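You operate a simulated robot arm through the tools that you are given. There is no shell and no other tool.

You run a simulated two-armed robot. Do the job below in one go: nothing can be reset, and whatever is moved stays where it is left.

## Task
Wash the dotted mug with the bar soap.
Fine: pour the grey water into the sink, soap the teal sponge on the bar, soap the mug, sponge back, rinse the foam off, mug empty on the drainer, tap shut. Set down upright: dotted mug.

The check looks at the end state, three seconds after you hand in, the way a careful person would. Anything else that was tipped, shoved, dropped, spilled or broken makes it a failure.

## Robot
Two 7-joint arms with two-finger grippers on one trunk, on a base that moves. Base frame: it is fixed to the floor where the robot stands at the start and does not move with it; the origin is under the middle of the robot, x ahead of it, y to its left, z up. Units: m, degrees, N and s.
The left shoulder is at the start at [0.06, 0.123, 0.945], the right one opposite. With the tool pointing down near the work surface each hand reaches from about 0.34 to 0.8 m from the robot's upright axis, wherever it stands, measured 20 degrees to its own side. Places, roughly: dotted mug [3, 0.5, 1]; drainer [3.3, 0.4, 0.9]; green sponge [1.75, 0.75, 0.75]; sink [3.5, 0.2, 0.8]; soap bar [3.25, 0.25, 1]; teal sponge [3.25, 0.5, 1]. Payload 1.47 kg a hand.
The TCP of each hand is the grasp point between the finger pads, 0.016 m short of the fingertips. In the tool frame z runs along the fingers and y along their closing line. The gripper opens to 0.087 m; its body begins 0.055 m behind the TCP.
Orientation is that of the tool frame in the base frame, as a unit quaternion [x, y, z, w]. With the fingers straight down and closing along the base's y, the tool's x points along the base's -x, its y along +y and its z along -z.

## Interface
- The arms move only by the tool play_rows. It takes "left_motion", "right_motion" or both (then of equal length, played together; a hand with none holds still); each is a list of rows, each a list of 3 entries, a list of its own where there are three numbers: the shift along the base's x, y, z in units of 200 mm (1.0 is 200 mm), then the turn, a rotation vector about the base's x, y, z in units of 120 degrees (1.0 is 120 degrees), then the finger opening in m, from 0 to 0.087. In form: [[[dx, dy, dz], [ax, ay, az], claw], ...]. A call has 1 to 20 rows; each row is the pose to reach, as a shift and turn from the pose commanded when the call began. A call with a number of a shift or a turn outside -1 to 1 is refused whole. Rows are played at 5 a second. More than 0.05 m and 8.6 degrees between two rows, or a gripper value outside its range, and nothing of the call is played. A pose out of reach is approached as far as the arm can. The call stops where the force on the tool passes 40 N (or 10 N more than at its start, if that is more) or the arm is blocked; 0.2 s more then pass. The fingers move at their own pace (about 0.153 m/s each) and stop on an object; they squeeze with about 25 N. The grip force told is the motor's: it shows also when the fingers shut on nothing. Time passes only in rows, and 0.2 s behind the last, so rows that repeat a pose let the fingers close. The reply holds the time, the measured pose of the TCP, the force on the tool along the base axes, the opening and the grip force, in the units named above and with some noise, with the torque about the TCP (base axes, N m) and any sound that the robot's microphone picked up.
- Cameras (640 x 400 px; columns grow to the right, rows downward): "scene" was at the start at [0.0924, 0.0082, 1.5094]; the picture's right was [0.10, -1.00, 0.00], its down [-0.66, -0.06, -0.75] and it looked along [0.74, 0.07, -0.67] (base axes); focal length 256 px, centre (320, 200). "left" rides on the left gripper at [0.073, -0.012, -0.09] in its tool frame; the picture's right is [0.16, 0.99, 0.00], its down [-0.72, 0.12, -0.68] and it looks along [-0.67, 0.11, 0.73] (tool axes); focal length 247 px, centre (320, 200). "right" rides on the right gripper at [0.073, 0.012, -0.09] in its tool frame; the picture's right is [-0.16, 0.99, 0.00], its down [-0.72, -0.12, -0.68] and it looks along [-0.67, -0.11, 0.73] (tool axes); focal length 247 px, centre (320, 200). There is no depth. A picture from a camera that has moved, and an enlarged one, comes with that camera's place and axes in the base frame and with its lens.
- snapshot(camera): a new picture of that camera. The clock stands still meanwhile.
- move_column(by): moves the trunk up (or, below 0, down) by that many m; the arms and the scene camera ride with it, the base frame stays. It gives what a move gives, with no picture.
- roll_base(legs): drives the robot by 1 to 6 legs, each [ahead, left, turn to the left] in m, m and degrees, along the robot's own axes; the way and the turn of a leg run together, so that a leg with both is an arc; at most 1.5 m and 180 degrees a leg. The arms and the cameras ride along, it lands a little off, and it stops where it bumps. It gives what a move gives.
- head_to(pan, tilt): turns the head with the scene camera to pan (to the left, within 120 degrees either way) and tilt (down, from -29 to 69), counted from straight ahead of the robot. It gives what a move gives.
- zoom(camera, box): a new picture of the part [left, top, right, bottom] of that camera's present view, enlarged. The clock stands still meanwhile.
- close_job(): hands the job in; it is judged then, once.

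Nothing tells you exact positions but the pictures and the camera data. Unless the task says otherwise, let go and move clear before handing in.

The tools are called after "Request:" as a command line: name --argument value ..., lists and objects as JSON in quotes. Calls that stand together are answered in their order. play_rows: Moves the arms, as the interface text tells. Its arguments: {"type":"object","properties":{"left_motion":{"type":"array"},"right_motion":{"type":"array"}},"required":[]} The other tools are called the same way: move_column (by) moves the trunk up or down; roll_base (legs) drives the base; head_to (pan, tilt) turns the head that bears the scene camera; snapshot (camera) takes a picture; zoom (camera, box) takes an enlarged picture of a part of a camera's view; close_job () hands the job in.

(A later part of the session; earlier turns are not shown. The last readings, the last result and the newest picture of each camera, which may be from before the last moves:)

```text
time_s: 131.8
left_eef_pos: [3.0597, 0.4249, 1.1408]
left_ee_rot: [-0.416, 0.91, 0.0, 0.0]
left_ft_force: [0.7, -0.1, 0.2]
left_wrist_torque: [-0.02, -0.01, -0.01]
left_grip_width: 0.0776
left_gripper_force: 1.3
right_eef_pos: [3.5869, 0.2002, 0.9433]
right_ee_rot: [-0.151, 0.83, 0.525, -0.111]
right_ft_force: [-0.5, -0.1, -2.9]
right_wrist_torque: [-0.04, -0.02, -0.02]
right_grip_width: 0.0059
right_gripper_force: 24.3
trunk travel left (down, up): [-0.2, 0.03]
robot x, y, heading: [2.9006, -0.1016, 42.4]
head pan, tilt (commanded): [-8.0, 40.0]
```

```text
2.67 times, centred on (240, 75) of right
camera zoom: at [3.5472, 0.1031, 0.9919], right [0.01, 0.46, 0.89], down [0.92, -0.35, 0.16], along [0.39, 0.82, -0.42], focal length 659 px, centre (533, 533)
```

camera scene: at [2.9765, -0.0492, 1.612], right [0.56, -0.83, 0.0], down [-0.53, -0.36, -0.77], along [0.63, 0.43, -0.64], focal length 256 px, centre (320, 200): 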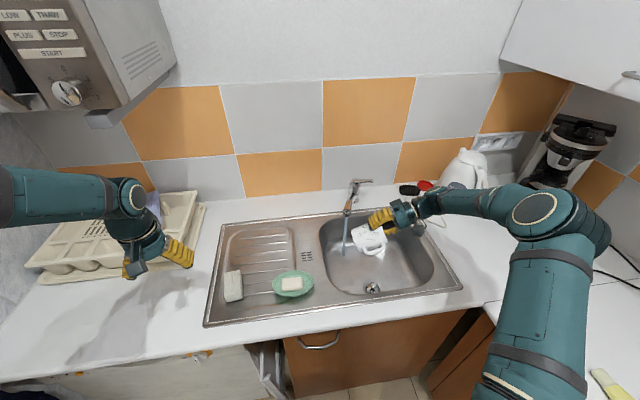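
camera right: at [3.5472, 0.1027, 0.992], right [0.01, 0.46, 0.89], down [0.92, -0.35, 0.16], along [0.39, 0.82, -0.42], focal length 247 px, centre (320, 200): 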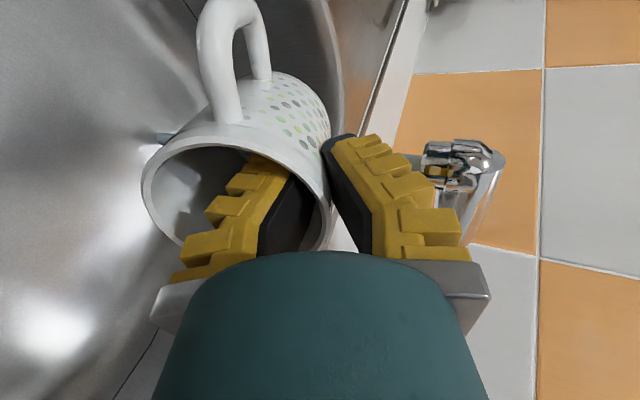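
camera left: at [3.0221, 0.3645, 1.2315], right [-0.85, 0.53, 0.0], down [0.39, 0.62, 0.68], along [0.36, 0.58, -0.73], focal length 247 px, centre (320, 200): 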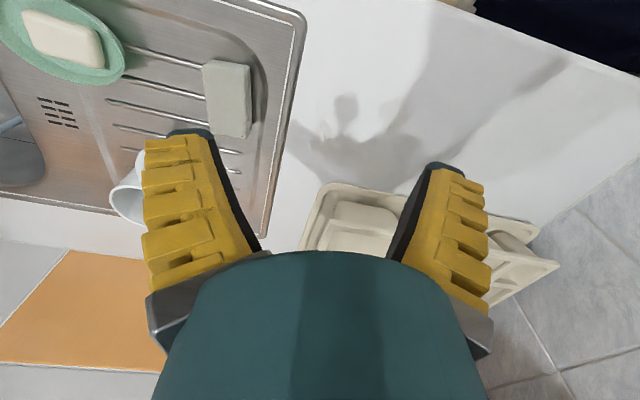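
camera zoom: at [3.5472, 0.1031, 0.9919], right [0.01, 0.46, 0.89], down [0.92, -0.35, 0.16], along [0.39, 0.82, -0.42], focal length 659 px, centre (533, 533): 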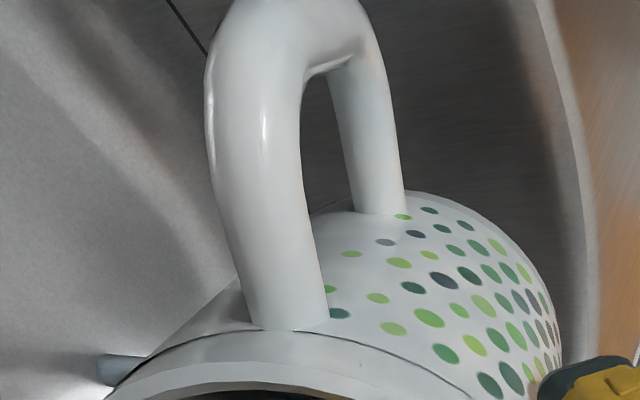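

The dots are vivid again – foam is rinsed off. I'll hold it in the stream a little longer for thoroughness, shifting slightly, then withdraw it toward me.

Request:
play_rows --right_motion '[[[0.02, 0.03, 0], [0, 0, 0], 0.0], [[0.04, 0.05, 0], [0, 0, 0], 0.0], [[0.04, 0.05, 0], [0, 0, 0], 0.0], [[0.02, 0.03, 0], [0, 0, 0], 0.0], [[0, 0, 0], [0, 0, 0], 0.0], [[0, 0, 0], [0, 0, 0], 0.0], [[-0.09, -0.11, 0], [0, 0, 0], 0.0], [[-0.18, -0.22, 0], [0, 0, 0], 0.0], [[-0.274, -0.33, 0], [0, 0, 0], 0.0], [[-0.365, -0.439, 0], [0, 0, 0], 0.0], [[-0.365, -0.439, 0], [0, 0, 0], 0.0]]'

Request:
zoom --camera "scene" --box '[300, 185, 460, 285]'

Request:
snapshot --camera "right"

```text
time_s: 134.2
left_eef_pos: [3.061, 0.4266, 1.1431]
left_ee_rot: [-0.416, 0.909, 0.0, 0.0]
left_ft_force: [-0.9, -0.3, -0.1]
left_wrist_torque: [0.01, 0.01, 0.0]
left_grip_width: 0.0775
left_gripper_force: 1.8
right_eef_pos: [3.5118, 0.1153, 0.9411]
right_ee_rot: [-0.152, 0.83, 0.525, -0.111]
right_ft_force: [0.1, 0.2, -3.1]
right_wrist_torque: [-0.04, -0.02, -0.03]
right_grip_width: 0.0059
right_gripper_force: 24.9
trunk travel left (down, up): [-0.2, 0.03]
robot x, y, heading: [2.9017, -0.1055, 42.3]
head pan, tilt (commanded): [-8.0, 40.0]
```

```text
4.00 times, centred on (380, 235) of scene
camera zoom: at [2.9772, -0.0488, 1.6119], right [0.56, -0.83, 0.0], down [-0.53, -0.36, -0.77], along [0.63, 0.43, -0.64], focal length 1023 px, centre (80, 60)
```

zoom: 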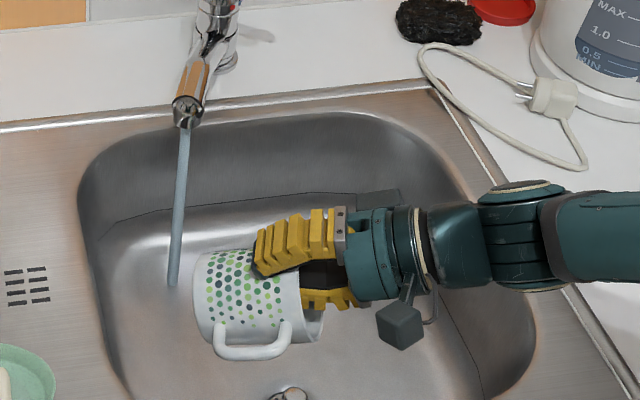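

```text
taken
camera right: at [3.4723, 0.0184, 0.9921], right [0.01, 0.46, 0.89], down [0.92, -0.35, 0.17], along [0.39, 0.82, -0.42], focal length 247 px, centre (320, 200)
```

right: 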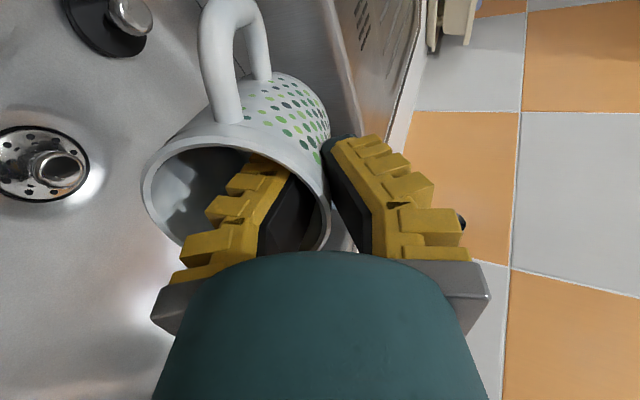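

Now raise, undo the yaw, and tilt the mug well past horizontal to make sure it is empty.

Request:
play_rows --right_motion '[[[0, 0, 0.15], [0, 0, 0.0556], 0.0], [[0, 0, 0.3], [0, 0, 0.111], 0.0], [[0, 0, 0.45], [0, 0, 0.1667], 0.0], [[0, 0, 0.55], [0, 0, 0.1667], 0.0]]'

Request:
play_rows --right_motion '[[[0, 0, 0], [0.0461, 0.0422, 0], 0.0], [[0, 0, 0], [0.0922, 0.0844, 0], 0.0], [[0, 0, 0], [0.1383, 0.1266, 0], 0.0], [[0, 0, 0], [0.1844, 0.1688, 0], 0.0], [[0, 0, 0], [0.2305, 0.211, 0], 0.0], [[0, 0, 0], [0.2766, 0.2532, 0], 0.0], [[0, 0, 0], [0.2766, 0.2532, 0], 0.0], [[0, 0, 0], [0.2766, 0.2532, 0], 0.0], [[0, 0, 0], [0.2766, 0.2532, 0], 0.0], [[0, 0, 0], [0.2766, 0.2532, 0], 0.0], [[0, 0, 0], [0.2766, 0.2532, 0], 0.0]]'

Request:
snapshot --camera "right"

Request:
zoom --camera "scene" --box '[300, 165, 460, 265]'

```text
time_s: 135.2
left_eef_pos: [3.0604, 0.425, 1.1423]
left_ee_rot: [-0.415, 0.91, 0.0, 0.0]
left_ft_force: [-0.3, 0.3, 0.2]
left_wrist_torque: [0.0, -0.04, -0.01]
left_grip_width: 0.0775
left_gripper_force: 1.9
right_eef_pos: [3.5131, 0.1108, 1.0532]
right_ee_rot: [-0.294, 0.791, 0.498, -0.2]
right_ft_force: [-0.3, 0.4, -2.3]
right_wrist_torque: [-0.02, -0.03, 0.0]
right_grip_width: 0.0061
right_gripper_force: 24.9
trunk travel left (down, up): [-0.2, 0.03]
robot x, y, heading: [2.9001, -0.1026, 42.2]
head pan, tilt (commanded): [-8.0, 40.0]
```

```text
time_s: 137.6
left_eef_pos: [3.0604, 0.4268, 1.1415]
left_ee_rot: [-0.415, 0.91, 0.0, -0.001]
left_ft_force: [-0.1, 0.1, 0.0]
left_wrist_torque: [0.0, 0.02, 0.03]
left_grip_width: 0.0776
left_gripper_force: 1.6
right_eef_pos: [3.5115, 0.1132, 1.0529]
right_ee_rot: [-0.2, 0.538, 0.759, -0.307]
right_ft_force: [-0.1, -0.1, -3.1]
right_wrist_torque: [-0.09, -0.12, 0.02]
right_grip_width: 0.006
right_gripper_force: 24.8
trunk travel left (down, up): [-0.2, 0.03]
robot x, y, heading: [2.9003, -0.1017, 41.9]
head pan, tilt (commanded): [-8.0, 40.0]
```

```text
taken
camera right: at [3.5174, -0.0016, 1.0345], right [0.36, -0.12, 0.92], down [0.93, 0.05, -0.36], along [0.0, 0.99, 0.13], focal length 247 px, centre (320, 200)
```

right: 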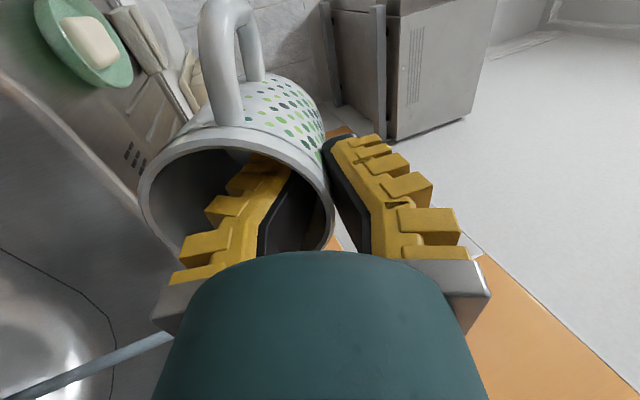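

```text
4.00 times, centred on (380, 215) of scene
camera zoom: at [2.9769, -0.0494, 1.612], right [0.56, -0.83, 0.0], down [-0.53, -0.36, -0.77], along [0.63, 0.43, -0.64], focal length 1023 px, centre (80, 140)
```

zoom: 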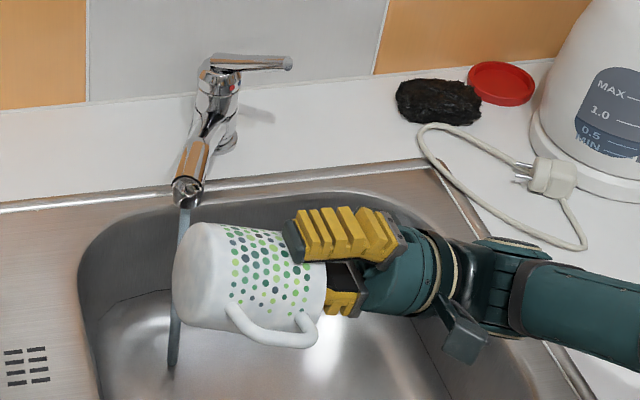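

Empty – nothing pours out. Turning the mug back upright over the bowl.

Request:
play_rows --right_motion '[[[0, 0, 0], [-0.0451, -0.0409, 0], 0.0], [[0, 0, 0], [-0.0902, -0.0818, 0], 0.0], [[0, 0, 0], [-0.1353, -0.1227, 0], 0.0], [[0, 0, 0], [-0.1804, -0.1636, 0], 0.0], [[0, 0, 0], [-0.2255, -0.2045, 0], 0.0], [[0, 0, 0], [-0.2706, -0.2454, 0], 0.0], [[0, 0, 0], [-0.3157, -0.2863, 0], 0.0], [[0, 0, 0], [-0.3608, -0.3272, 0], 0.0], [[0, 0, 0], [-0.4059, -0.3681, 0], 0.0], [[0, 0, 0], [-0.451, -0.409, 0], 0.0], [[0, 0, 0], [-0.4961, -0.4499, 0], 0.0], [[0, 0, 0], [-0.5412, -0.4908, 0], 0.0], [[0, 0, 0], [-0.5865, -0.5318, 0], 0.0], [[0, 0, 0], [-0.5865, -0.5318, 0], 0.0]]'

Request:
zoom --camera "scene" --box '[300, 165, 460, 265]'

Request:
snapshot --camera "right"

```text
time_s: 140.6
left_eef_pos: [3.0618, 0.4249, 1.1417]
left_ee_rot: [-0.415, 0.91, 0.0, -0.001]
left_ft_force: [-0.4, -0.2, 1.3]
left_wrist_torque: [-0.01, 0.02, -0.02]
left_grip_width: 0.0776
left_gripper_force: 1.5
right_eef_pos: [3.5117, 0.1118, 1.0526]
right_ee_rot: [-0.343, 0.931, 0.118, -0.05]
right_ft_force: [-0.3, 0.5, -3.0]
right_wrist_torque: [0.09, 0.07, -0.02]
right_grip_width: 0.0062
right_gripper_force: 25.1
trunk travel left (down, up): [-0.2, 0.03]
robot x, y, heading: [2.9004, -0.105, 42.3]
head pan, tilt (commanded): [-8.0, 40.0]
```

```text
4.00 times, centred on (380, 215) of scene
camera zoom: at [2.9775, -0.0499, 1.612], right [0.56, -0.83, 0.0], down [-0.53, -0.36, -0.77], along [0.63, 0.43, -0.64], focal length 1023 px, centre (80, 140)
```

zoom: 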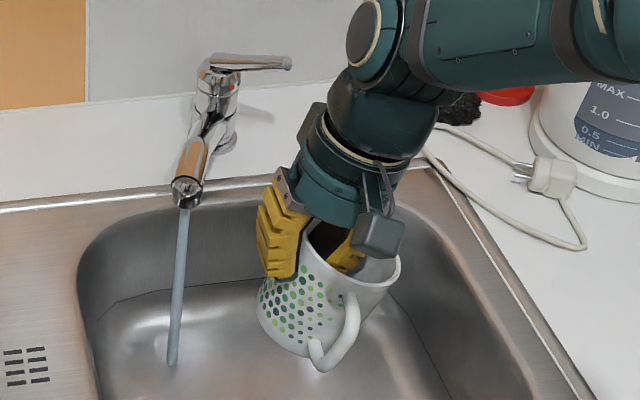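

```text
taken
camera right: at [3.4645, 0.0569, 1.1418], right [-0.5, 0.83, 0.25], down [0.74, 0.26, 0.62], along [0.45, 0.5, -0.74], focal length 247 px, centre (320, 200)
```

right: 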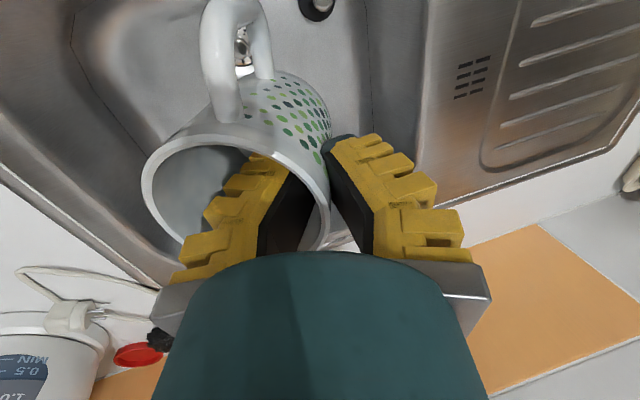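

Still aligned with the tool. Carrying the mug back in front of the spout to the drainer, levelling the hand on the way.

Request:
play_rows --right_motion '[[[-0.09, 0.16, 0.0], [0, 0, 0], 0.0], [[-0.18, 0.32, 0.0], [0, 0, 0], 0.0], [[-0.27, 0.48, 0.0], [0, 0, 0], 0.0], [[-0.36, 0.64, 0.0], [0, 0, 0], 0.0], [[-0.447, 0.804, 0.0], [0, 0, 0], 0.0]]'

Request:
play_rows --right_motion '[[[-0.102, 0.163, 0.0], [-0.0185, -0.0168, 0], 0.0], [[-0.19, 0.326, 0.0], [-0.037, -0.0336, 0], 0.0], [[-0.27, 0.49, 0.0], [-0.0556, -0.0504, 0], 0.0], [[-0.34, 0.653, 0.0], [-0.0741, -0.0672, 0], 0.0], [[-0.408, 0.8155, 0.0], [-0.0926, -0.084, 0], 0.0], [[-0.408, 0.8155, 0.0], [-0.0926, -0.084, 0], 0.0]]'

Request:
zoom --camera "scene" --box '[210, 165, 338, 245]'

Request:
snapshot --camera "right"

```text
time_s: 141.8
left_eef_pos: [3.0607, 0.4263, 1.1428]
left_ee_rot: [-0.415, 0.91, 0.0, 0.0]
left_ft_force: [0.2, 0.3, 0.2]
left_wrist_torque: [-0.03, -0.03, -0.02]
left_grip_width: 0.0776
left_gripper_force: 1.5
right_eef_pos: [3.42, 0.2741, 1.0526]
right_ee_rot: [-0.343, 0.93, 0.12, -0.05]
right_ft_force: [-0.8, -0.3, -3.0]
right_wrist_torque: [0.05, 0.03, 0.0]
right_grip_width: 0.0058
right_gripper_force: 24.6
trunk travel left (down, up): [-0.2, 0.03]
robot x, y, heading: [2.8991, -0.1011, 42.3]
head pan, tilt (commanded): [-8.0, 40.0]
```

```text
time_s: 143.2
left_eef_pos: [3.0612, 0.4253, 1.1419]
left_ee_rot: [-0.415, 0.91, 0.0, -0.001]
left_ft_force: [0.6, 0.5, 0.4]
left_wrist_torque: [0.04, -0.01, 0.02]
left_grip_width: 0.0778
left_gripper_force: 1.3
right_eef_pos: [3.3424, 0.4361, 1.0542]
right_ee_rot: [-0.345, 0.939, -0.002, -0.001]
right_ft_force: [-0.4, -0.6, -3.7]
right_wrist_torque: [0.07, 0.08, 0.02]
right_grip_width: 0.006
right_gripper_force: 25.3
trunk travel left (down, up): [-0.2, 0.03]
robot x, y, heading: [2.8985, -0.1071, 42.0]
head pan, tilt (commanded): [-8.0, 40.0]
```

```text
5.00 times, centred on (274, 205) of scene
camera zoom: at [2.9772, -0.0505, 1.6121], right [0.56, -0.83, 0.0], down [-0.53, -0.36, -0.77], along [0.63, 0.43, -0.64], focal length 1279 px, centre (550, 175)
```

zoom: 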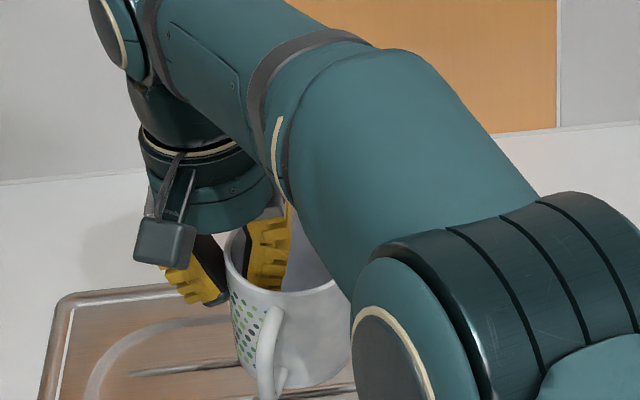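

```text
taken
camera right: at [3.2789, 0.3979, 1.1423], right [-0.52, 0.85, 0.0], down [0.63, 0.38, 0.68], along [0.58, 0.35, -0.73], focal length 247 px, centre (320, 200)
```

right: 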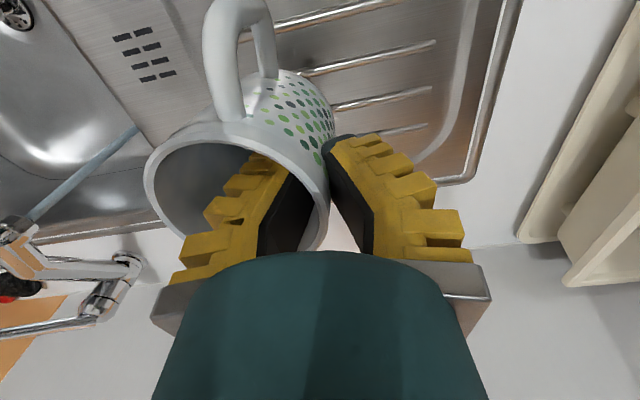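

I need the mug's lean before setting it down; zooming closer.

Request:
zoom --camera "scene" --box '[245, 205, 293, 250]'

Request:
zoom --camera "left" --box '[0, 100, 160, 260]'

Request:
head_to --pan 12 --tilt 38

Request:
snapshot --camera "scene"

```text
8.89 times, centred on (269, 228) of scene
camera zoom: at [2.9772, -0.0505, 1.6121], right [0.56, -0.83, 0.0], down [-0.53, -0.36, -0.77], along [0.63, 0.43, -0.64], focal length 2274 px, centre (773, -44)
```

zoom: 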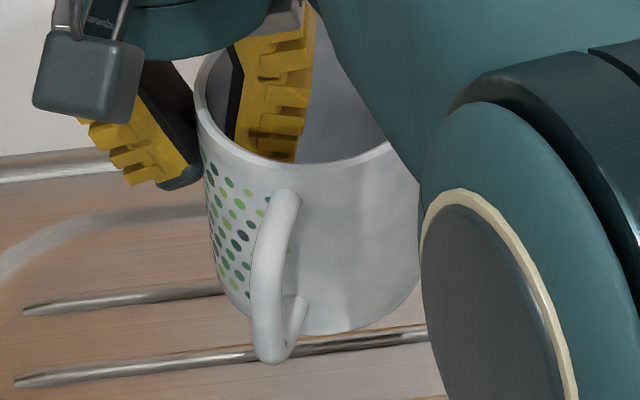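

```text
2.50 times, centred on (80, 180) of left
camera zoom: at [3.0221, 0.3631, 1.2321], right [-0.85, 0.53, 0.0], down [0.39, 0.62, 0.68], along [0.36, 0.58, -0.73], focal length 617 px, centre (920, 250)
```

zoom: 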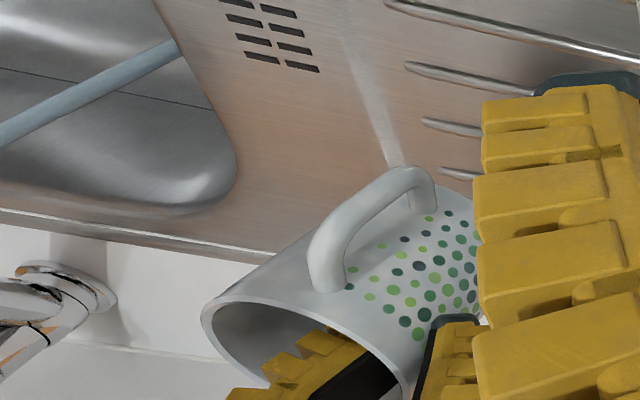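

```text
time_s: 144.0
left_eef_pos: [3.0603, 0.4268, 1.1406]
left_ee_rot: [-0.416, 0.909, -0.001, 0.0]
left_ft_force: [0.5, -0.3, 0.0]
left_wrist_torque: [-0.01, -0.01, 0.01]
left_grip_width: 0.0776
left_gripper_force: 2.0
right_eef_pos: [3.3418, 0.4379, 1.0526]
right_ee_rot: [-0.345, 0.939, -0.002, 0.0]
right_ft_force: [-0.2, 0.4, -2.7]
right_wrist_torque: [0.08, 0.05, 0.02]
right_grip_width: 0.006
right_gripper_force: 24.6
trunk travel left (down, up): [-0.2, 0.03]
robot x, y, heading: [2.901, -0.1068, 42.3]
head pan, tilt (commanded): [12.0, 38.0]
```

```text
taken
camera scene: at [2.9572, -0.0271, 1.615], right [0.81, -0.59, 0.0], down [-0.36, -0.5, -0.79], along [0.46, 0.64, -0.62], focal length 256 px, centre (320, 200)
```

scene: 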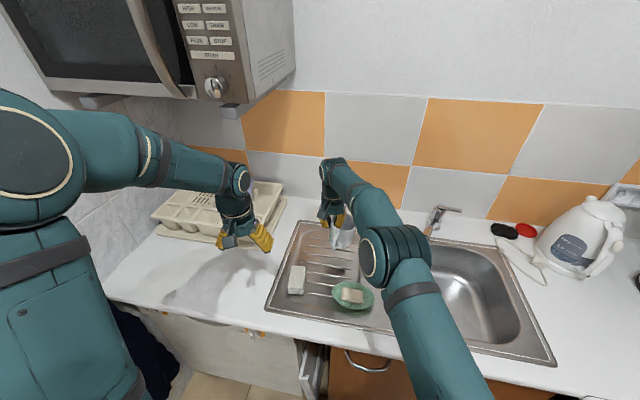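

I'll turn the left hand so its camera gives a side view of the hanging mug.

Request:
play_rows --left_motion '[[[0, 0, 0.05], [0, 0, -0.065], 0.087], [[0, 0, 0.1], [0, 0, -0.13], 0.087], [[0, 0, 0.1], [0, 0, -0.195], 0.087], [[0, 0, 0.1], [0, 0, -0.26], 0.087], [[0, 0, 0.1], [0, 0, -0.325], 0.087], [[0, 0, 0.1], [0, 0, -0.39], 0.087], [[0, 0, 0.1], [0, 0, -0.45], 0.087]]'

Request:
snapshot --camera "left"

Request:
zoom --camera "scene" --box '[290, 205, 370, 255]'

```text
time_s: 145.6
left_eef_pos: [3.0605, 0.4238, 1.1619]
left_ee_rot: [0.044, 0.999, 0.0, 0.0]
left_ft_force: [0.8, 0.4, -1.1]
left_wrist_torque: [-0.02, 0.03, 0.02]
left_grip_width: 0.0867
left_gripper_force: 0.1
right_eef_pos: [3.3426, 0.4367, 1.0526]
right_ee_rot: [-0.345, 0.939, -0.001, 0.0]
right_ft_force: [1.0, 0.2, -3.4]
right_wrist_torque: [0.09, 0.07, -0.03]
right_grip_width: 0.0059
right_gripper_force: 24.9
trunk travel left (down, up): [-0.2, 0.03]
robot x, y, heading: [2.9021, -0.1062, 42.1]
head pan, tilt (commanded): [12.0, 38.0]
```

```text
taken
camera left: at [2.9873, 0.4209, 1.2514], right [-0.07, 1.0, 0.0], down [0.73, 0.05, 0.68], along [0.68, 0.05, -0.73], focal length 247 px, centre (320, 200)
```

left: 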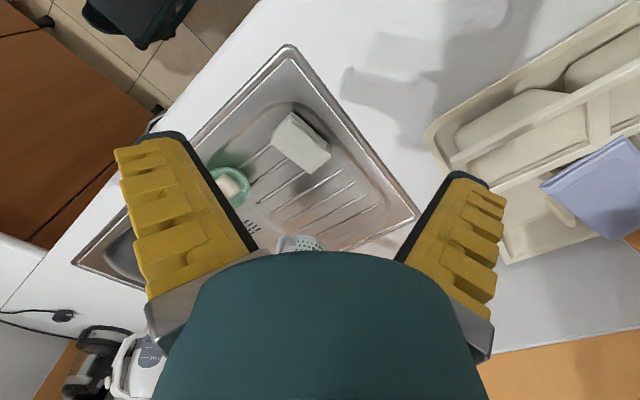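

```text
8.00 times, centred on (330, 230) of scene
camera zoom: at [2.9571, -0.027, 1.615], right [0.81, -0.59, 0.0], down [-0.36, -0.5, -0.79], along [0.46, 0.64, -0.62], focal length 2046 px, centre (240, -40)
```

zoom: 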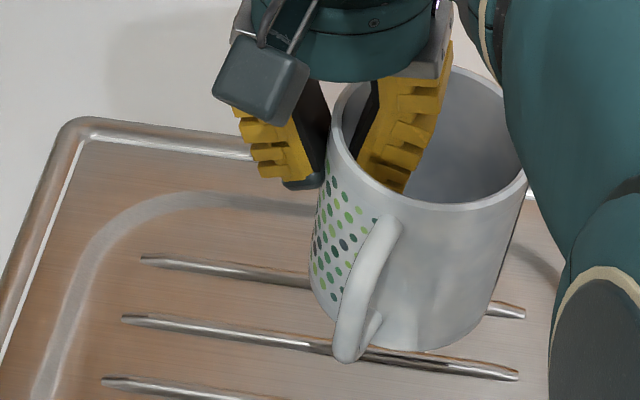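

The side view shows the mug leaning only ~5° to the right. I'll compensate by 5° and lower it onto the ribs.

Request:
play_rows --right_motion '[[[0, 0, -0.1], [-0.0309, -0.028, 0], 0.0], [[0, 0, -0.2], [-0.0309, -0.028, 0], 0.0], [[0, 0, -0.3], [-0.0309, -0.028, 0], 0.0], [[0, 0, -0.36], [-0.0309, -0.028, 0], 0.0]]'

Request:
zoom --camera "scene" --box '[290, 205, 370, 255]'

```text
time_s: 146.6
left_eef_pos: [3.061, 0.4253, 1.1608]
left_ee_rot: [0.043, 0.999, 0.001, 0.001]
left_ft_force: [-0.5, 0.3, -0.9]
left_wrist_torque: [0.02, 0.03, 0.02]
left_grip_width: 0.0871
left_gripper_force: 0.0
right_eef_pos: [3.3412, 0.4367, 0.9792]
right_ee_rot: [-0.345, 0.938, -0.041, 0.016]
right_ft_force: [-1.1, 0.2, -2.6]
right_wrist_torque: [0.07, 0.09, 0.02]
right_grip_width: 0.0061
right_gripper_force: 24.7
trunk travel left (down, up): [-0.2, 0.03]
robot x, y, heading: [2.9008, -0.1061, 42.1]
head pan, tilt (commanded): [12.0, 38.0]
```

```text
8.00 times, centred on (330, 230) of scene
camera zoom: at [2.9573, -0.0271, 1.615], right [0.81, -0.59, 0.0], down [-0.36, -0.5, -0.79], along [0.46, 0.64, -0.62], focal length 2046 px, centre (240, -40)
```

zoom: 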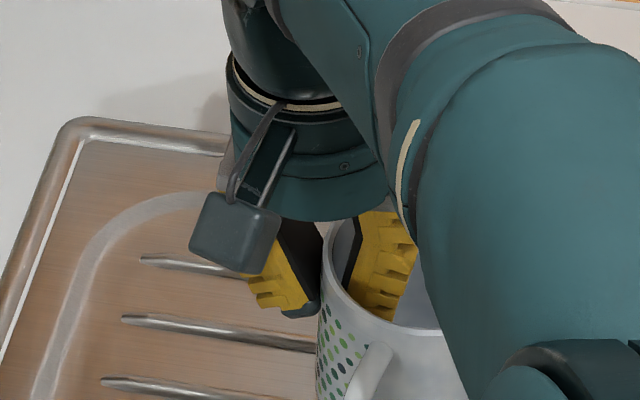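

Request:
play_rows --right_motion '[[[0, 0, -0.015], [0, 0, 0], 0.0], [[0, 0, -0.03], [0, 0, 0], 0.0]]'

Request:
play_rows --right_motion '[[[0, 0, -0.01], [0, 0, 0], 0.0], [[0, 0, -0.02], [0, 0, 0], 0.0]]'

```text
time_s: 147.2
left_eef_pos: [3.0595, 0.4242, 1.1617]
left_ee_rot: [0.043, 0.999, -0.001, 0.0]
left_ft_force: [-0.1, 0.2, 1.0]
left_wrist_torque: [-0.02, 0.01, 0.01]
left_grip_width: 0.0866
left_gripper_force: 0.1
right_eef_pos: [3.3402, 0.4352, 0.9752]
right_ee_rot: [-0.345, 0.938, -0.04, 0.016]
right_ft_force: [0.5, 2.0, 5.7]
right_wrist_torque: [-0.11, 0.16, -0.01]
right_grip_width: 0.006
right_gripper_force: 24.3
trunk travel left (down, up): [-0.2, 0.03]
robot x, y, heading: [2.901, -0.1069, 41.9]
head pan, tilt (commanded): [12.0, 38.0]
```

```text
time_s: 147.8
left_eef_pos: [3.0603, 0.4255, 1.1623]
left_ee_rot: [0.043, 0.999, 0.0, 0.0]
left_ft_force: [0.3, 0.3, 0.2]
left_wrist_torque: [0.01, -0.02, 0.0]
left_grip_width: 0.0871
left_gripper_force: 0.1
right_eef_pos: [3.3417, 0.4374, 0.9718]
right_ee_rot: [-0.345, 0.938, -0.04, 0.017]
right_ft_force: [2.2, 6.5, 17.4]
right_wrist_torque: [-0.06, 0.03, 0.03]
right_grip_width: 0.0062
right_gripper_force: 25.1
trunk travel left (down, up): [-0.2, 0.03]
robot x, y, heading: [2.9008, -0.1003, 42.4]
head pan, tilt (commanded): [12.0, 38.0]
```

The mug is pressed on the ribs. Relaxing slightly and opening the fingers.

Request:
play_rows --right_motion '[[[0, 0, 0.012], [0, 0, 0], 0.0], [[0, 0, 0.012], [0, 0, 0], 0.015], [[0, 0, 0.012], [0, 0, 0], 0.03], [[0, 0, 0.012], [0, 0, 0], 0.04], [[0, 0, 0.012], [0, 0, 0], 0.04]]'

Request:
snapshot --camera "right"

```text
time_s: 149.0
left_eef_pos: [3.0615, 0.4241, 1.162]
left_ee_rot: [0.042, 0.999, 0.0, 0.0]
left_ft_force: [-0.7, 0.3, -0.6]
left_wrist_torque: [0.01, 0.03, 0.03]
left_grip_width: 0.0866
left_gripper_force: 0.0
right_eef_pos: [3.3413, 0.437, 0.9723]
right_ee_rot: [-0.345, 0.938, -0.041, 0.016]
right_ft_force: [0.3, -0.3, -0.5]
right_wrist_torque: [0.0, 0.0, 0.03]
right_grip_width: 0.0458
right_gripper_force: 4.3
trunk travel left (down, up): [-0.2, 0.03]
robot x, y, heading: [2.9002, -0.1039, 42.0]
head pan, tilt (commanded): [12.0, 38.0]
```

```text
taken
camera right: at [3.2728, 0.4047, 1.0604], right [-0.52, 0.85, -0.09], down [0.59, 0.43, 0.69], along [0.62, 0.31, -0.72], focal length 247 px, centre (320, 200)
```

right: 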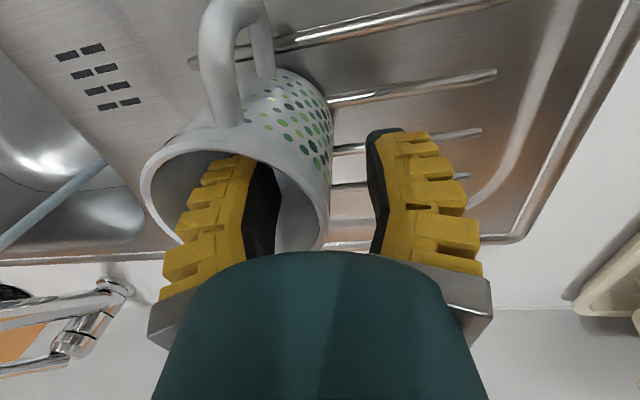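

Fingers are clear of the wall. Raising the hand and moving back toward the right.

Request:
play_rows --right_motion '[[[-0.003, 0.003, 0.1], [0, 0, 0], 0.04], [[-0.008, 0.008, 0.25], [0, 0, 0], 0.04], [[-0.013, 0.014, 0.4], [0, 0, 0], 0.04], [[0.05, -0.12, 0.5], [0, 0, 0], 0.04], [[0.1, -0.3, 0.5], [0.03, 0.028, 0], 0.04], [[0.17, -0.5, 0.5], [0.03, 0.028, 0], 0.04], [[0.25, -0.7, 0.5], [0.03, 0.028, 0], 0.04], [[0.35, -0.88, 0.5], [0.03, 0.028, 0], 0.04]]'

Request:
snapshot --camera "scene"

Request:
zoom --camera "scene" --box '[260, 195, 388, 275]'

Request:
snapshot --camera "right"

```text
time_s: 150.8
left_eef_pos: [3.0608, 0.4238, 1.1616]
left_ee_rot: [0.043, 0.999, 0.0, 0.0]
left_ft_force: [0.0, 0.7, -0.8]
left_wrist_torque: [0.02, 0.01, 0.0]
left_grip_width: 0.0869
left_gripper_force: 0.0
right_eef_pos: [3.4086, 0.259, 1.0731]
right_ee_rot: [-0.346, 0.938, -0.001, 0.0]
right_ft_force: [0.5, -0.2, 0.5]
right_wrist_torque: [-0.01, 0.0, -0.01]
right_grip_width: 0.0458
right_gripper_force: 4.1
trunk travel left (down, up): [-0.2, 0.03]
robot x, y, heading: [2.9013, -0.1059, 42.1]
head pan, tilt (commanded): [12.0, 38.0]
```

```text
taken
camera scene: at [2.9575, -0.0284, 1.6151], right [0.81, -0.59, 0.0], down [-0.36, -0.5, -0.79], along [0.46, 0.64, -0.62], focal length 256 px, centre (320, 200)
```

scene: 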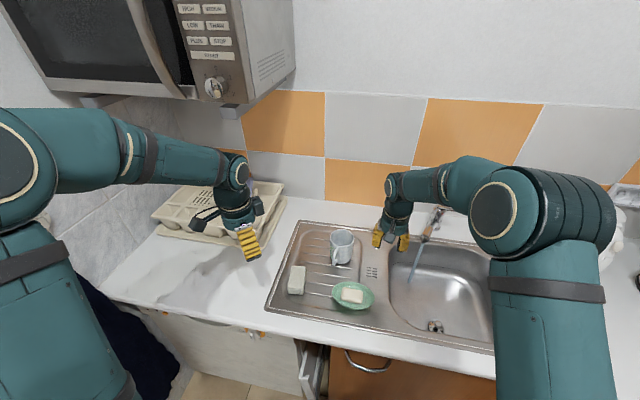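

```text
5.00 times, centred on (324, 235) of scene
camera zoom: at [2.9575, -0.0284, 1.6151], right [0.81, -0.59, 0.0], down [-0.36, -0.5, -0.79], along [0.46, 0.64, -0.62], focal length 1279 px, centre (300, 25)
```

zoom: 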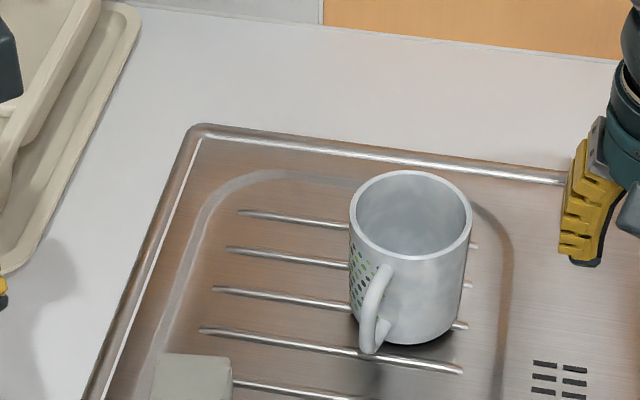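

```text
taken
camera right: at [3.3458, 0.2218, 1.1622], right [-0.52, 0.85, 0.0], down [0.63, 0.38, 0.68], along [0.58, 0.35, -0.73], focal length 247 px, centre (320, 200)
```

right: 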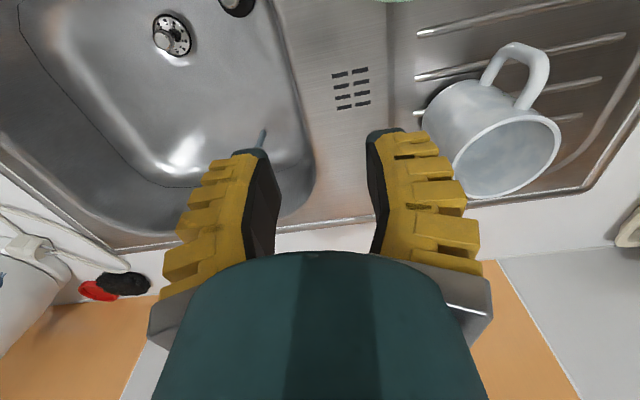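

The mug stands upright on the drainer. The inside and the right side look a bit cloudy; zooming in to check for leftover foam.

Request:
zoom --camera "scene" --box '[316, 222, 364, 270]'

Request:
zoom --camera "right" --box '[400, 20, 600, 220]'

```text
8.33 times, centred on (340, 246) of scene
camera zoom: at [2.9575, -0.0284, 1.6151], right [0.81, -0.59, 0.0], down [-0.36, -0.5, -0.79], along [0.46, 0.64, -0.62], focal length 2131 px, centre (153, -183)
```

zoom: 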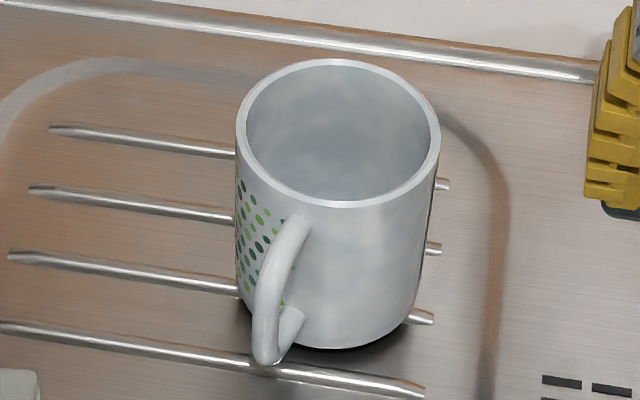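

```text
2.00 times, centred on (500, 120) of right
camera zoom: at [3.3458, 0.2218, 1.1622], right [-0.52, 0.85, 0.0], down [0.63, 0.38, 0.68], along [0.58, 0.35, -0.73], focal length 494 px, centre (-40, 360)
```

zoom: 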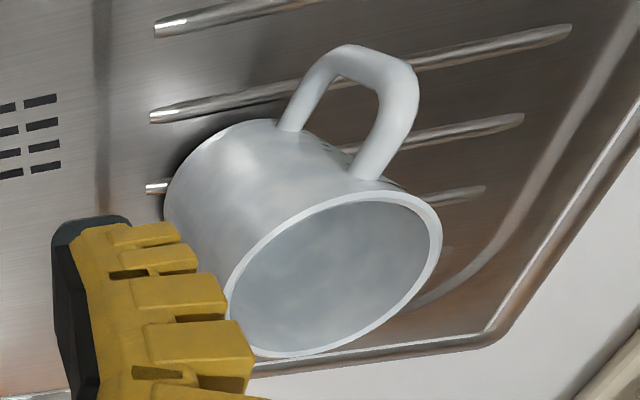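

Request:
zoom --camera "scene" --box '[326, 226, 358, 246]'

Request:
zoom --camera "scene" --box '[326, 240, 358, 260]'

Request:
zoom --camera "scene" --box '[335, 278, 375, 312]'

```text
16.00 times, centred on (342, 236) of scene
camera zoom: at [2.9575, -0.0284, 1.6151], right [0.81, -0.59, 0.0], down [-0.36, -0.5, -0.79], along [0.46, 0.64, -0.62], focal length 4092 px, centre (-32, -376)
```

zoom: 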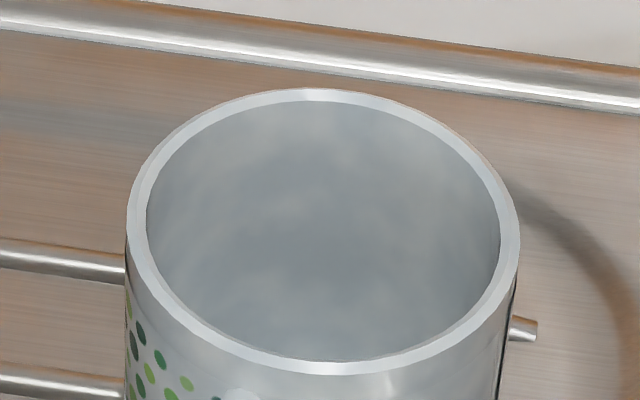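

```text
16.00 times, centred on (342, 250) of scene
camera zoom: at [2.9575, -0.0284, 1.6151], right [0.81, -0.59, 0.0], down [-0.36, -0.5, -0.79], along [0.46, 0.64, -0.62], focal length 4092 px, centre (-32, -600)
```

zoom: 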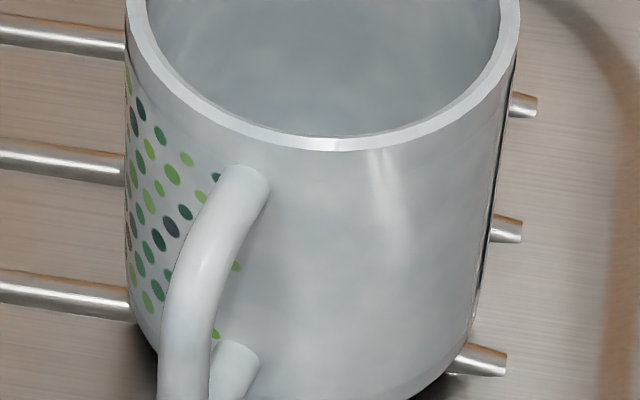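

```text
11.76 times, centred on (355, 295) of scene
camera zoom: at [2.9575, -0.0284, 1.6151], right [0.81, -0.59, 0.0], down [-0.36, -0.5, -0.79], along [0.46, 0.64, -0.62], focal length 3009 px, centre (-92, -918)
```

zoom: 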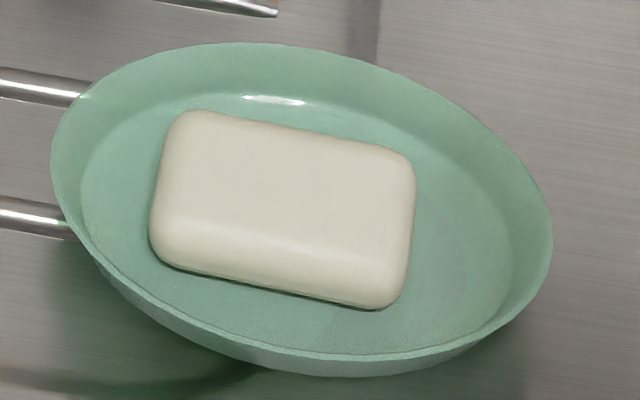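

The mottling may just be shade and reflections from my arms. I'll clear both hands away and look again in better light.

Request:
play_rows --right_motion '[[[0.1, -0.16, 0.05], [0, 0, 0], 0.04], [[0.2, -0.33, 0.1], [0, 0, 0], 0.04], [[0.3, -0.5, 0.15], [0, 0, 0], 0.04], [[0.4, -0.67, 0.2], [0, 0, 0], 0.04], [[0.47, -0.84, 0.2], [0, 0, 0], 0.04]]' --left_motion '[[[-0.15, 0.0, 0], [0, 0, 0.06], 0.087], [[-0.3, 0.0, 0], [0, 0, 0.12], 0.087], [[-0.45, 0.0, 0], [0, 0, 0.18], 0.087], [[-0.5, 0.0, 0], [0, 0, 0.24], 0.087], [[-0.5, 0.0, 0], [0, 0, 0.3], 0.087]]'

Request:
head_to --pan 4 --tilt 42

Request:
snapshot --camera "scene"

Request:
zoom --camera "scene" --box '[280, 195, 344, 235]'

```text
time_s: 152.0
left_eef_pos: [2.9623, 0.4244, 1.1625]
left_ee_rot: [-0.269, 0.963, 0.001, 0.0]
left_ft_force: [-0.1, -0.4, 0.1]
left_wrist_torque: [0.02, 0.01, 0.0]
left_grip_width: 0.0869
left_gripper_force: 0.0
right_eef_pos: [3.5057, 0.0917, 1.1128]
right_ee_rot: [-0.346, 0.938, 0.0, -0.001]
right_ft_force: [0.2, -0.3, 0.3]
right_wrist_torque: [0.0, 0.01, -0.03]
right_grip_width: 0.0459
right_gripper_force: 3.7
trunk travel left (down, up): [-0.2, 0.03]
robot x, y, heading: [2.9002, -0.1043, 42.3]
head pan, tilt (commanded): [12.0, 38.0]
```

```text
time_s: 152.7
left_eef_pos: [2.962, 0.4249, 1.1617]
left_ee_rot: [-0.267, 0.964, 0.0, -0.001]
left_ft_force: [0.5, 0.1, 1.2]
left_wrist_torque: [-0.02, -0.01, 0.0]
left_grip_width: 0.0872
left_gripper_force: 0.1
right_eef_pos: [3.5058, 0.0936, 1.1115]
right_ee_rot: [-0.346, 0.938, -0.002, -0.001]
right_ft_force: [0.3, 0.8, -0.6]
right_wrist_torque: [0.0, 0.01, -0.01]
right_grip_width: 0.0458
right_gripper_force: 4.2
trunk travel left (down, up): [-0.2, 0.03]
robot x, y, heading: [2.9001, -0.1038, 42.3]
head pan, tilt (commanded): [4.0, 42.0]
```

```text
taken
camera scene: at [2.9642, -0.0367, 1.6091], right [0.72, -0.69, 0.0], down [-0.46, -0.48, -0.74], along [0.51, 0.54, -0.67], focal length 256 px, centre (320, 200)
```

scene: 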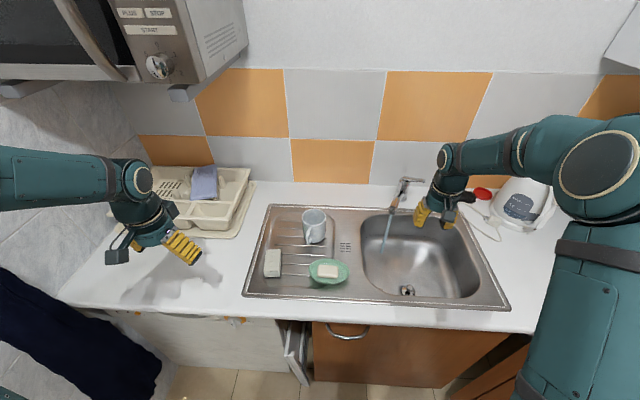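

```text
10.00 times, centred on (312, 215) of scene
camera zoom: at [2.9642, -0.0367, 1.6091], right [0.72, -0.69, 0.0], down [-0.46, -0.48, -0.74], along [0.51, 0.54, -0.67], focal length 2558 px, centre (400, 50)
```

zoom: 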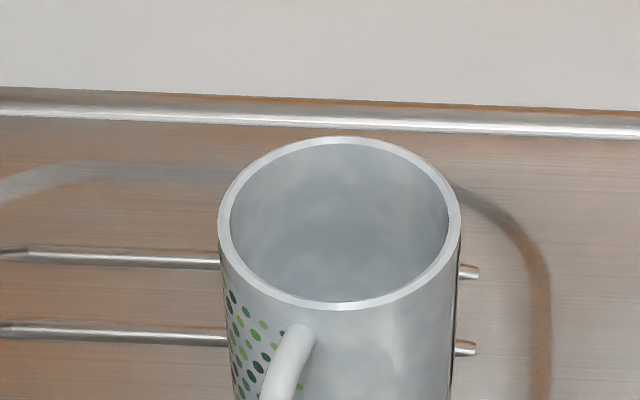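

Request:
snapshot --camera "left"

Request:
snapshot --camera "right"

Request:
zoom --camera "scene" --box '[296, 205, 328, 245]'

```text
taken
camera left: at [2.9052, 0.3787, 1.2517], right [-0.64, 0.76, 0.0], down [0.56, 0.47, 0.68], along [0.52, 0.44, -0.73], focal length 247 px, centre (320, 200)
```

left: 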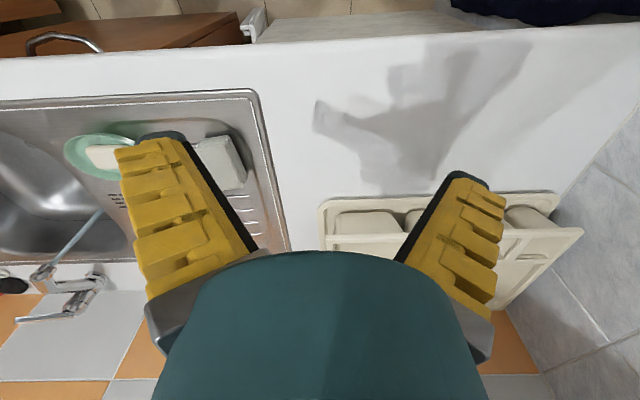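

```text
taken
camera right: at [3.442, 0.0559, 1.2013], right [-0.52, 0.85, 0.0], down [0.63, 0.38, 0.68], along [0.58, 0.35, -0.73], focal length 247 px, centre (320, 200)
```

right: 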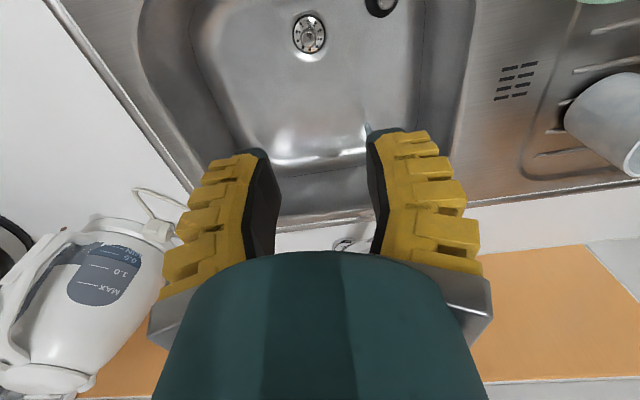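

```text
10.00 times, centred on (312, 225) of scene
camera zoom: at [2.9642, -0.0367, 1.6091], right [0.72, -0.69, 0.0], down [-0.46, -0.48, -0.74], along [0.51, 0.54, -0.67], focal length 2558 px, centre (400, -50)
```

zoom: 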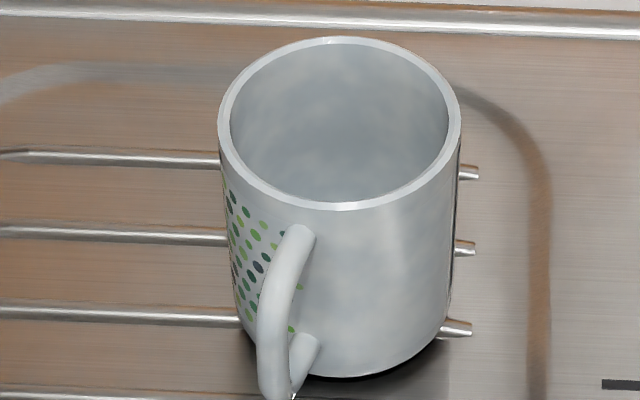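

Request:
zoom --camera "right" --box '[544, 70, 640, 190]'

Request:
play_rows --left_motion '[[[0.12, 0.12, 0.05], [0, 0, -0.03], 0.05], [[0.25, 0.25, 0.1], [0, 0, -0.06], 0.03], [[0.38, 0.38, 0.1], [0, 0, -0.1], 0.0], [[0.5, 0.5, 0.1], [0, 0, -0.15], 0.0], [[0.6, 0.6, 0.1], [0, 0, -0.2], 0.0], [[0.6, 0.6, 0.1], [0, 0, -0.26], 0.0], [[0.6, 0.6, 0.1], [0, 0, -0.32], 0.0]]'

Request:
snapshot --camera "left"

```text
3.33 times, centred on (592, 130) of right
camera zoom: at [3.442, 0.0559, 1.2013], right [-0.52, 0.85, 0.0], down [0.63, 0.38, 0.68], along [0.58, 0.35, -0.73], focal length 823 px, centre (-587, 433)
```

zoom: 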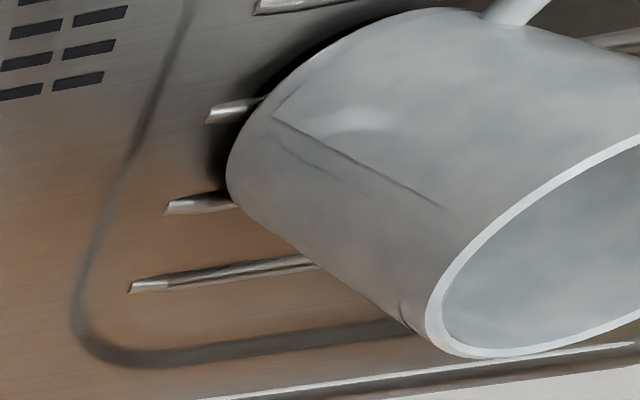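

```text
time_s: 154.3
left_eef_pos: [3.0817, 0.5451, 1.1819]
left_ee_rot: [0.065, 0.998, 0.001, 0.0]
left_ft_force: [0.3, -0.1, 0.3]
left_wrist_torque: [0.01, 0.0, -0.02]
left_grip_width: 0.0
left_gripper_force: 25.3
right_eef_pos: [3.5062, 0.0932, 1.1119]
right_ee_rot: [-0.345, 0.938, -0.002, 0.0]
right_ft_force: [0.8, 0.3, 0.0]
right_wrist_torque: [0.01, -0.01, -0.02]
right_grip_width: 0.0457
right_gripper_force: 4.1
trunk travel left (down, up): [-0.2, 0.03]
robot x, y, heading: [2.9006, -0.1033, 42.3]
head pan, tilt (commanded): [4.0, 42.0]
```

```text
taken
camera left: at [3.0078, 0.5442, 1.272], right [-0.03, 1.0, 0.0], down [0.73, 0.02, 0.68], along [0.68, 0.02, -0.73], focal length 247 px, centre (320, 200)
```

left: 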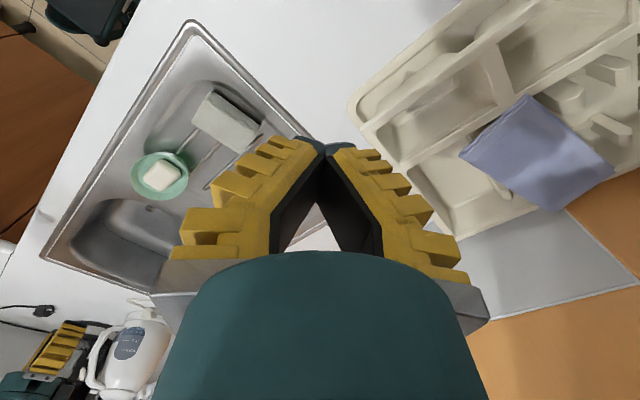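

Request:
play_rows --left_motion '[[[0.2, -0.05, 0], [0, 0, 0], 0.0], [[0.4, -0.1, 0], [0, 0, 0], 0.0], [[0.6, -0.15, 0], [0, 0, 0], 0.0], [[0.8, -0.2, 0], [0, 0, 0], 0.0], [[0.8, -0.2, 0], [0, 0, 0], 0.0]]'

Request:
snapshot --camera "left"

```text
time_s: 155.5
left_eef_pos: [3.2296, 0.5073, 1.1868]
left_ee_rot: [0.062, 0.998, 0.001, 0.004]
left_ft_force: [-2.4, 0.4, -0.4]
left_wrist_torque: [-0.05, -0.18, -0.02]
left_grip_width: 0.0
left_gripper_force: 24.7
right_eef_pos: [3.4967, 0.095, 1.1185]
right_ee_rot: [-0.347, 0.938, -0.002, 0.004]
right_ft_force: [-2.6, -0.1, 0.5]
right_wrist_torque: [-0.01, -0.13, -0.01]
right_grip_width: 0.0458
right_gripper_force: 4.1
trunk travel left (down, up): [-0.2, 0.03]
robot x, y, heading: [2.9008, -0.1023, 41.9]
head pan, tilt (commanded): [4.0, 42.0]
```

```text
taken
camera left: at [3.1539, 0.5063, 1.2762], right [-0.03, 1.0, 0.0], down [0.73, 0.02, 0.69], along [0.69, 0.02, -0.73], focal length 247 px, centre (320, 200)
```

left: 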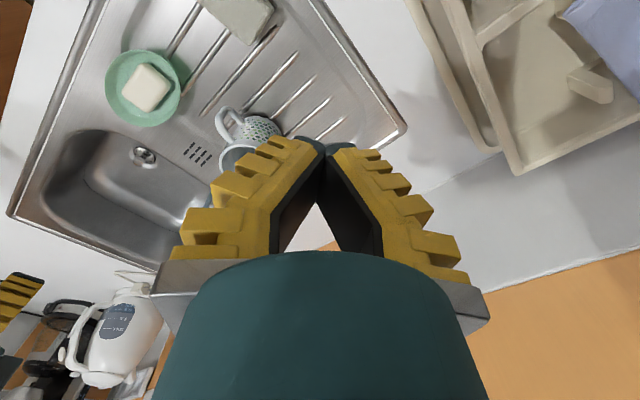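

My left arm is touching something (probably the microwave's edge) – backing off immediately along the same path.

Request:
play_rows --left_motion '[[[-0.15, 0.04, 0], [0, 0, 0], 0.0], [[-0.35, 0.09, 0], [0, 0, 0], 0.0], [[-0.55, 0.14, 0], [0, 0, 0], 0.0], [[-0.8, 0.2, -0.05], [0, 0, 0], 0.0]]'

Request:
snapshot --camera "scene"

Request:
head_to --pan 35 --tilt 10

Request:
snapshot --camera "scene"

```text
refused: row 4 steps farther than a row can; nothing moved
```

```text
taken
camera scene: at [2.9514, -0.0355, 1.6103], right [0.72, -0.69, 0.01], down [-0.46, -0.48, -0.75], along [0.52, 0.54, -0.66], focal length 256 px, centre (320, 200)
```

scene: 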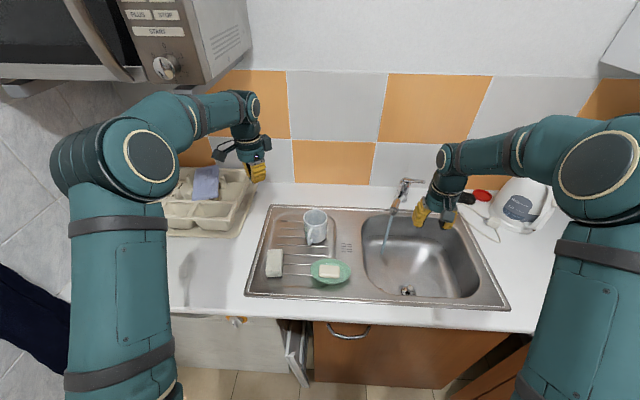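

```text
time_s: 156.5
left_eef_pos: [3.2372, 0.5054, 1.1829]
left_ee_rot: [0.064, 0.998, 0.0, 0.0]
left_ft_force: [0.7, -0.1, -0.2]
left_wrist_torque: [0.03, 0.0, 0.0]
left_grip_width: 0.0
left_gripper_force: 24.9
right_eef_pos: [3.5051, 0.0933, 1.1122]
right_ee_rot: [-0.346, 0.938, -0.001, 0.0]
right_ft_force: [0.8, 0.5, 1.4]
right_wrist_torque: [-0.02, -0.02, 0.01]
right_grip_width: 0.0459
right_gripper_force: 3.5
trunk travel left (down, up): [-0.2, 0.03]
robot x, y, heading: [2.9013, -0.0998, 42.2]
head pan, tilt (commanded): [35.0, 10.0]
```

```text
taken
camera scene: at [2.9265, -0.0062, 1.6597], right [0.97, -0.22, 0.0], down [-0.04, -0.17, -0.98], along [0.22, 0.96, -0.17], focal length 256 px, centre (320, 200)
```

scene: 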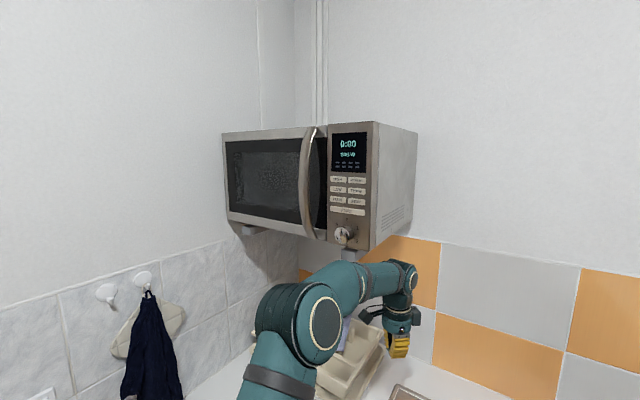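

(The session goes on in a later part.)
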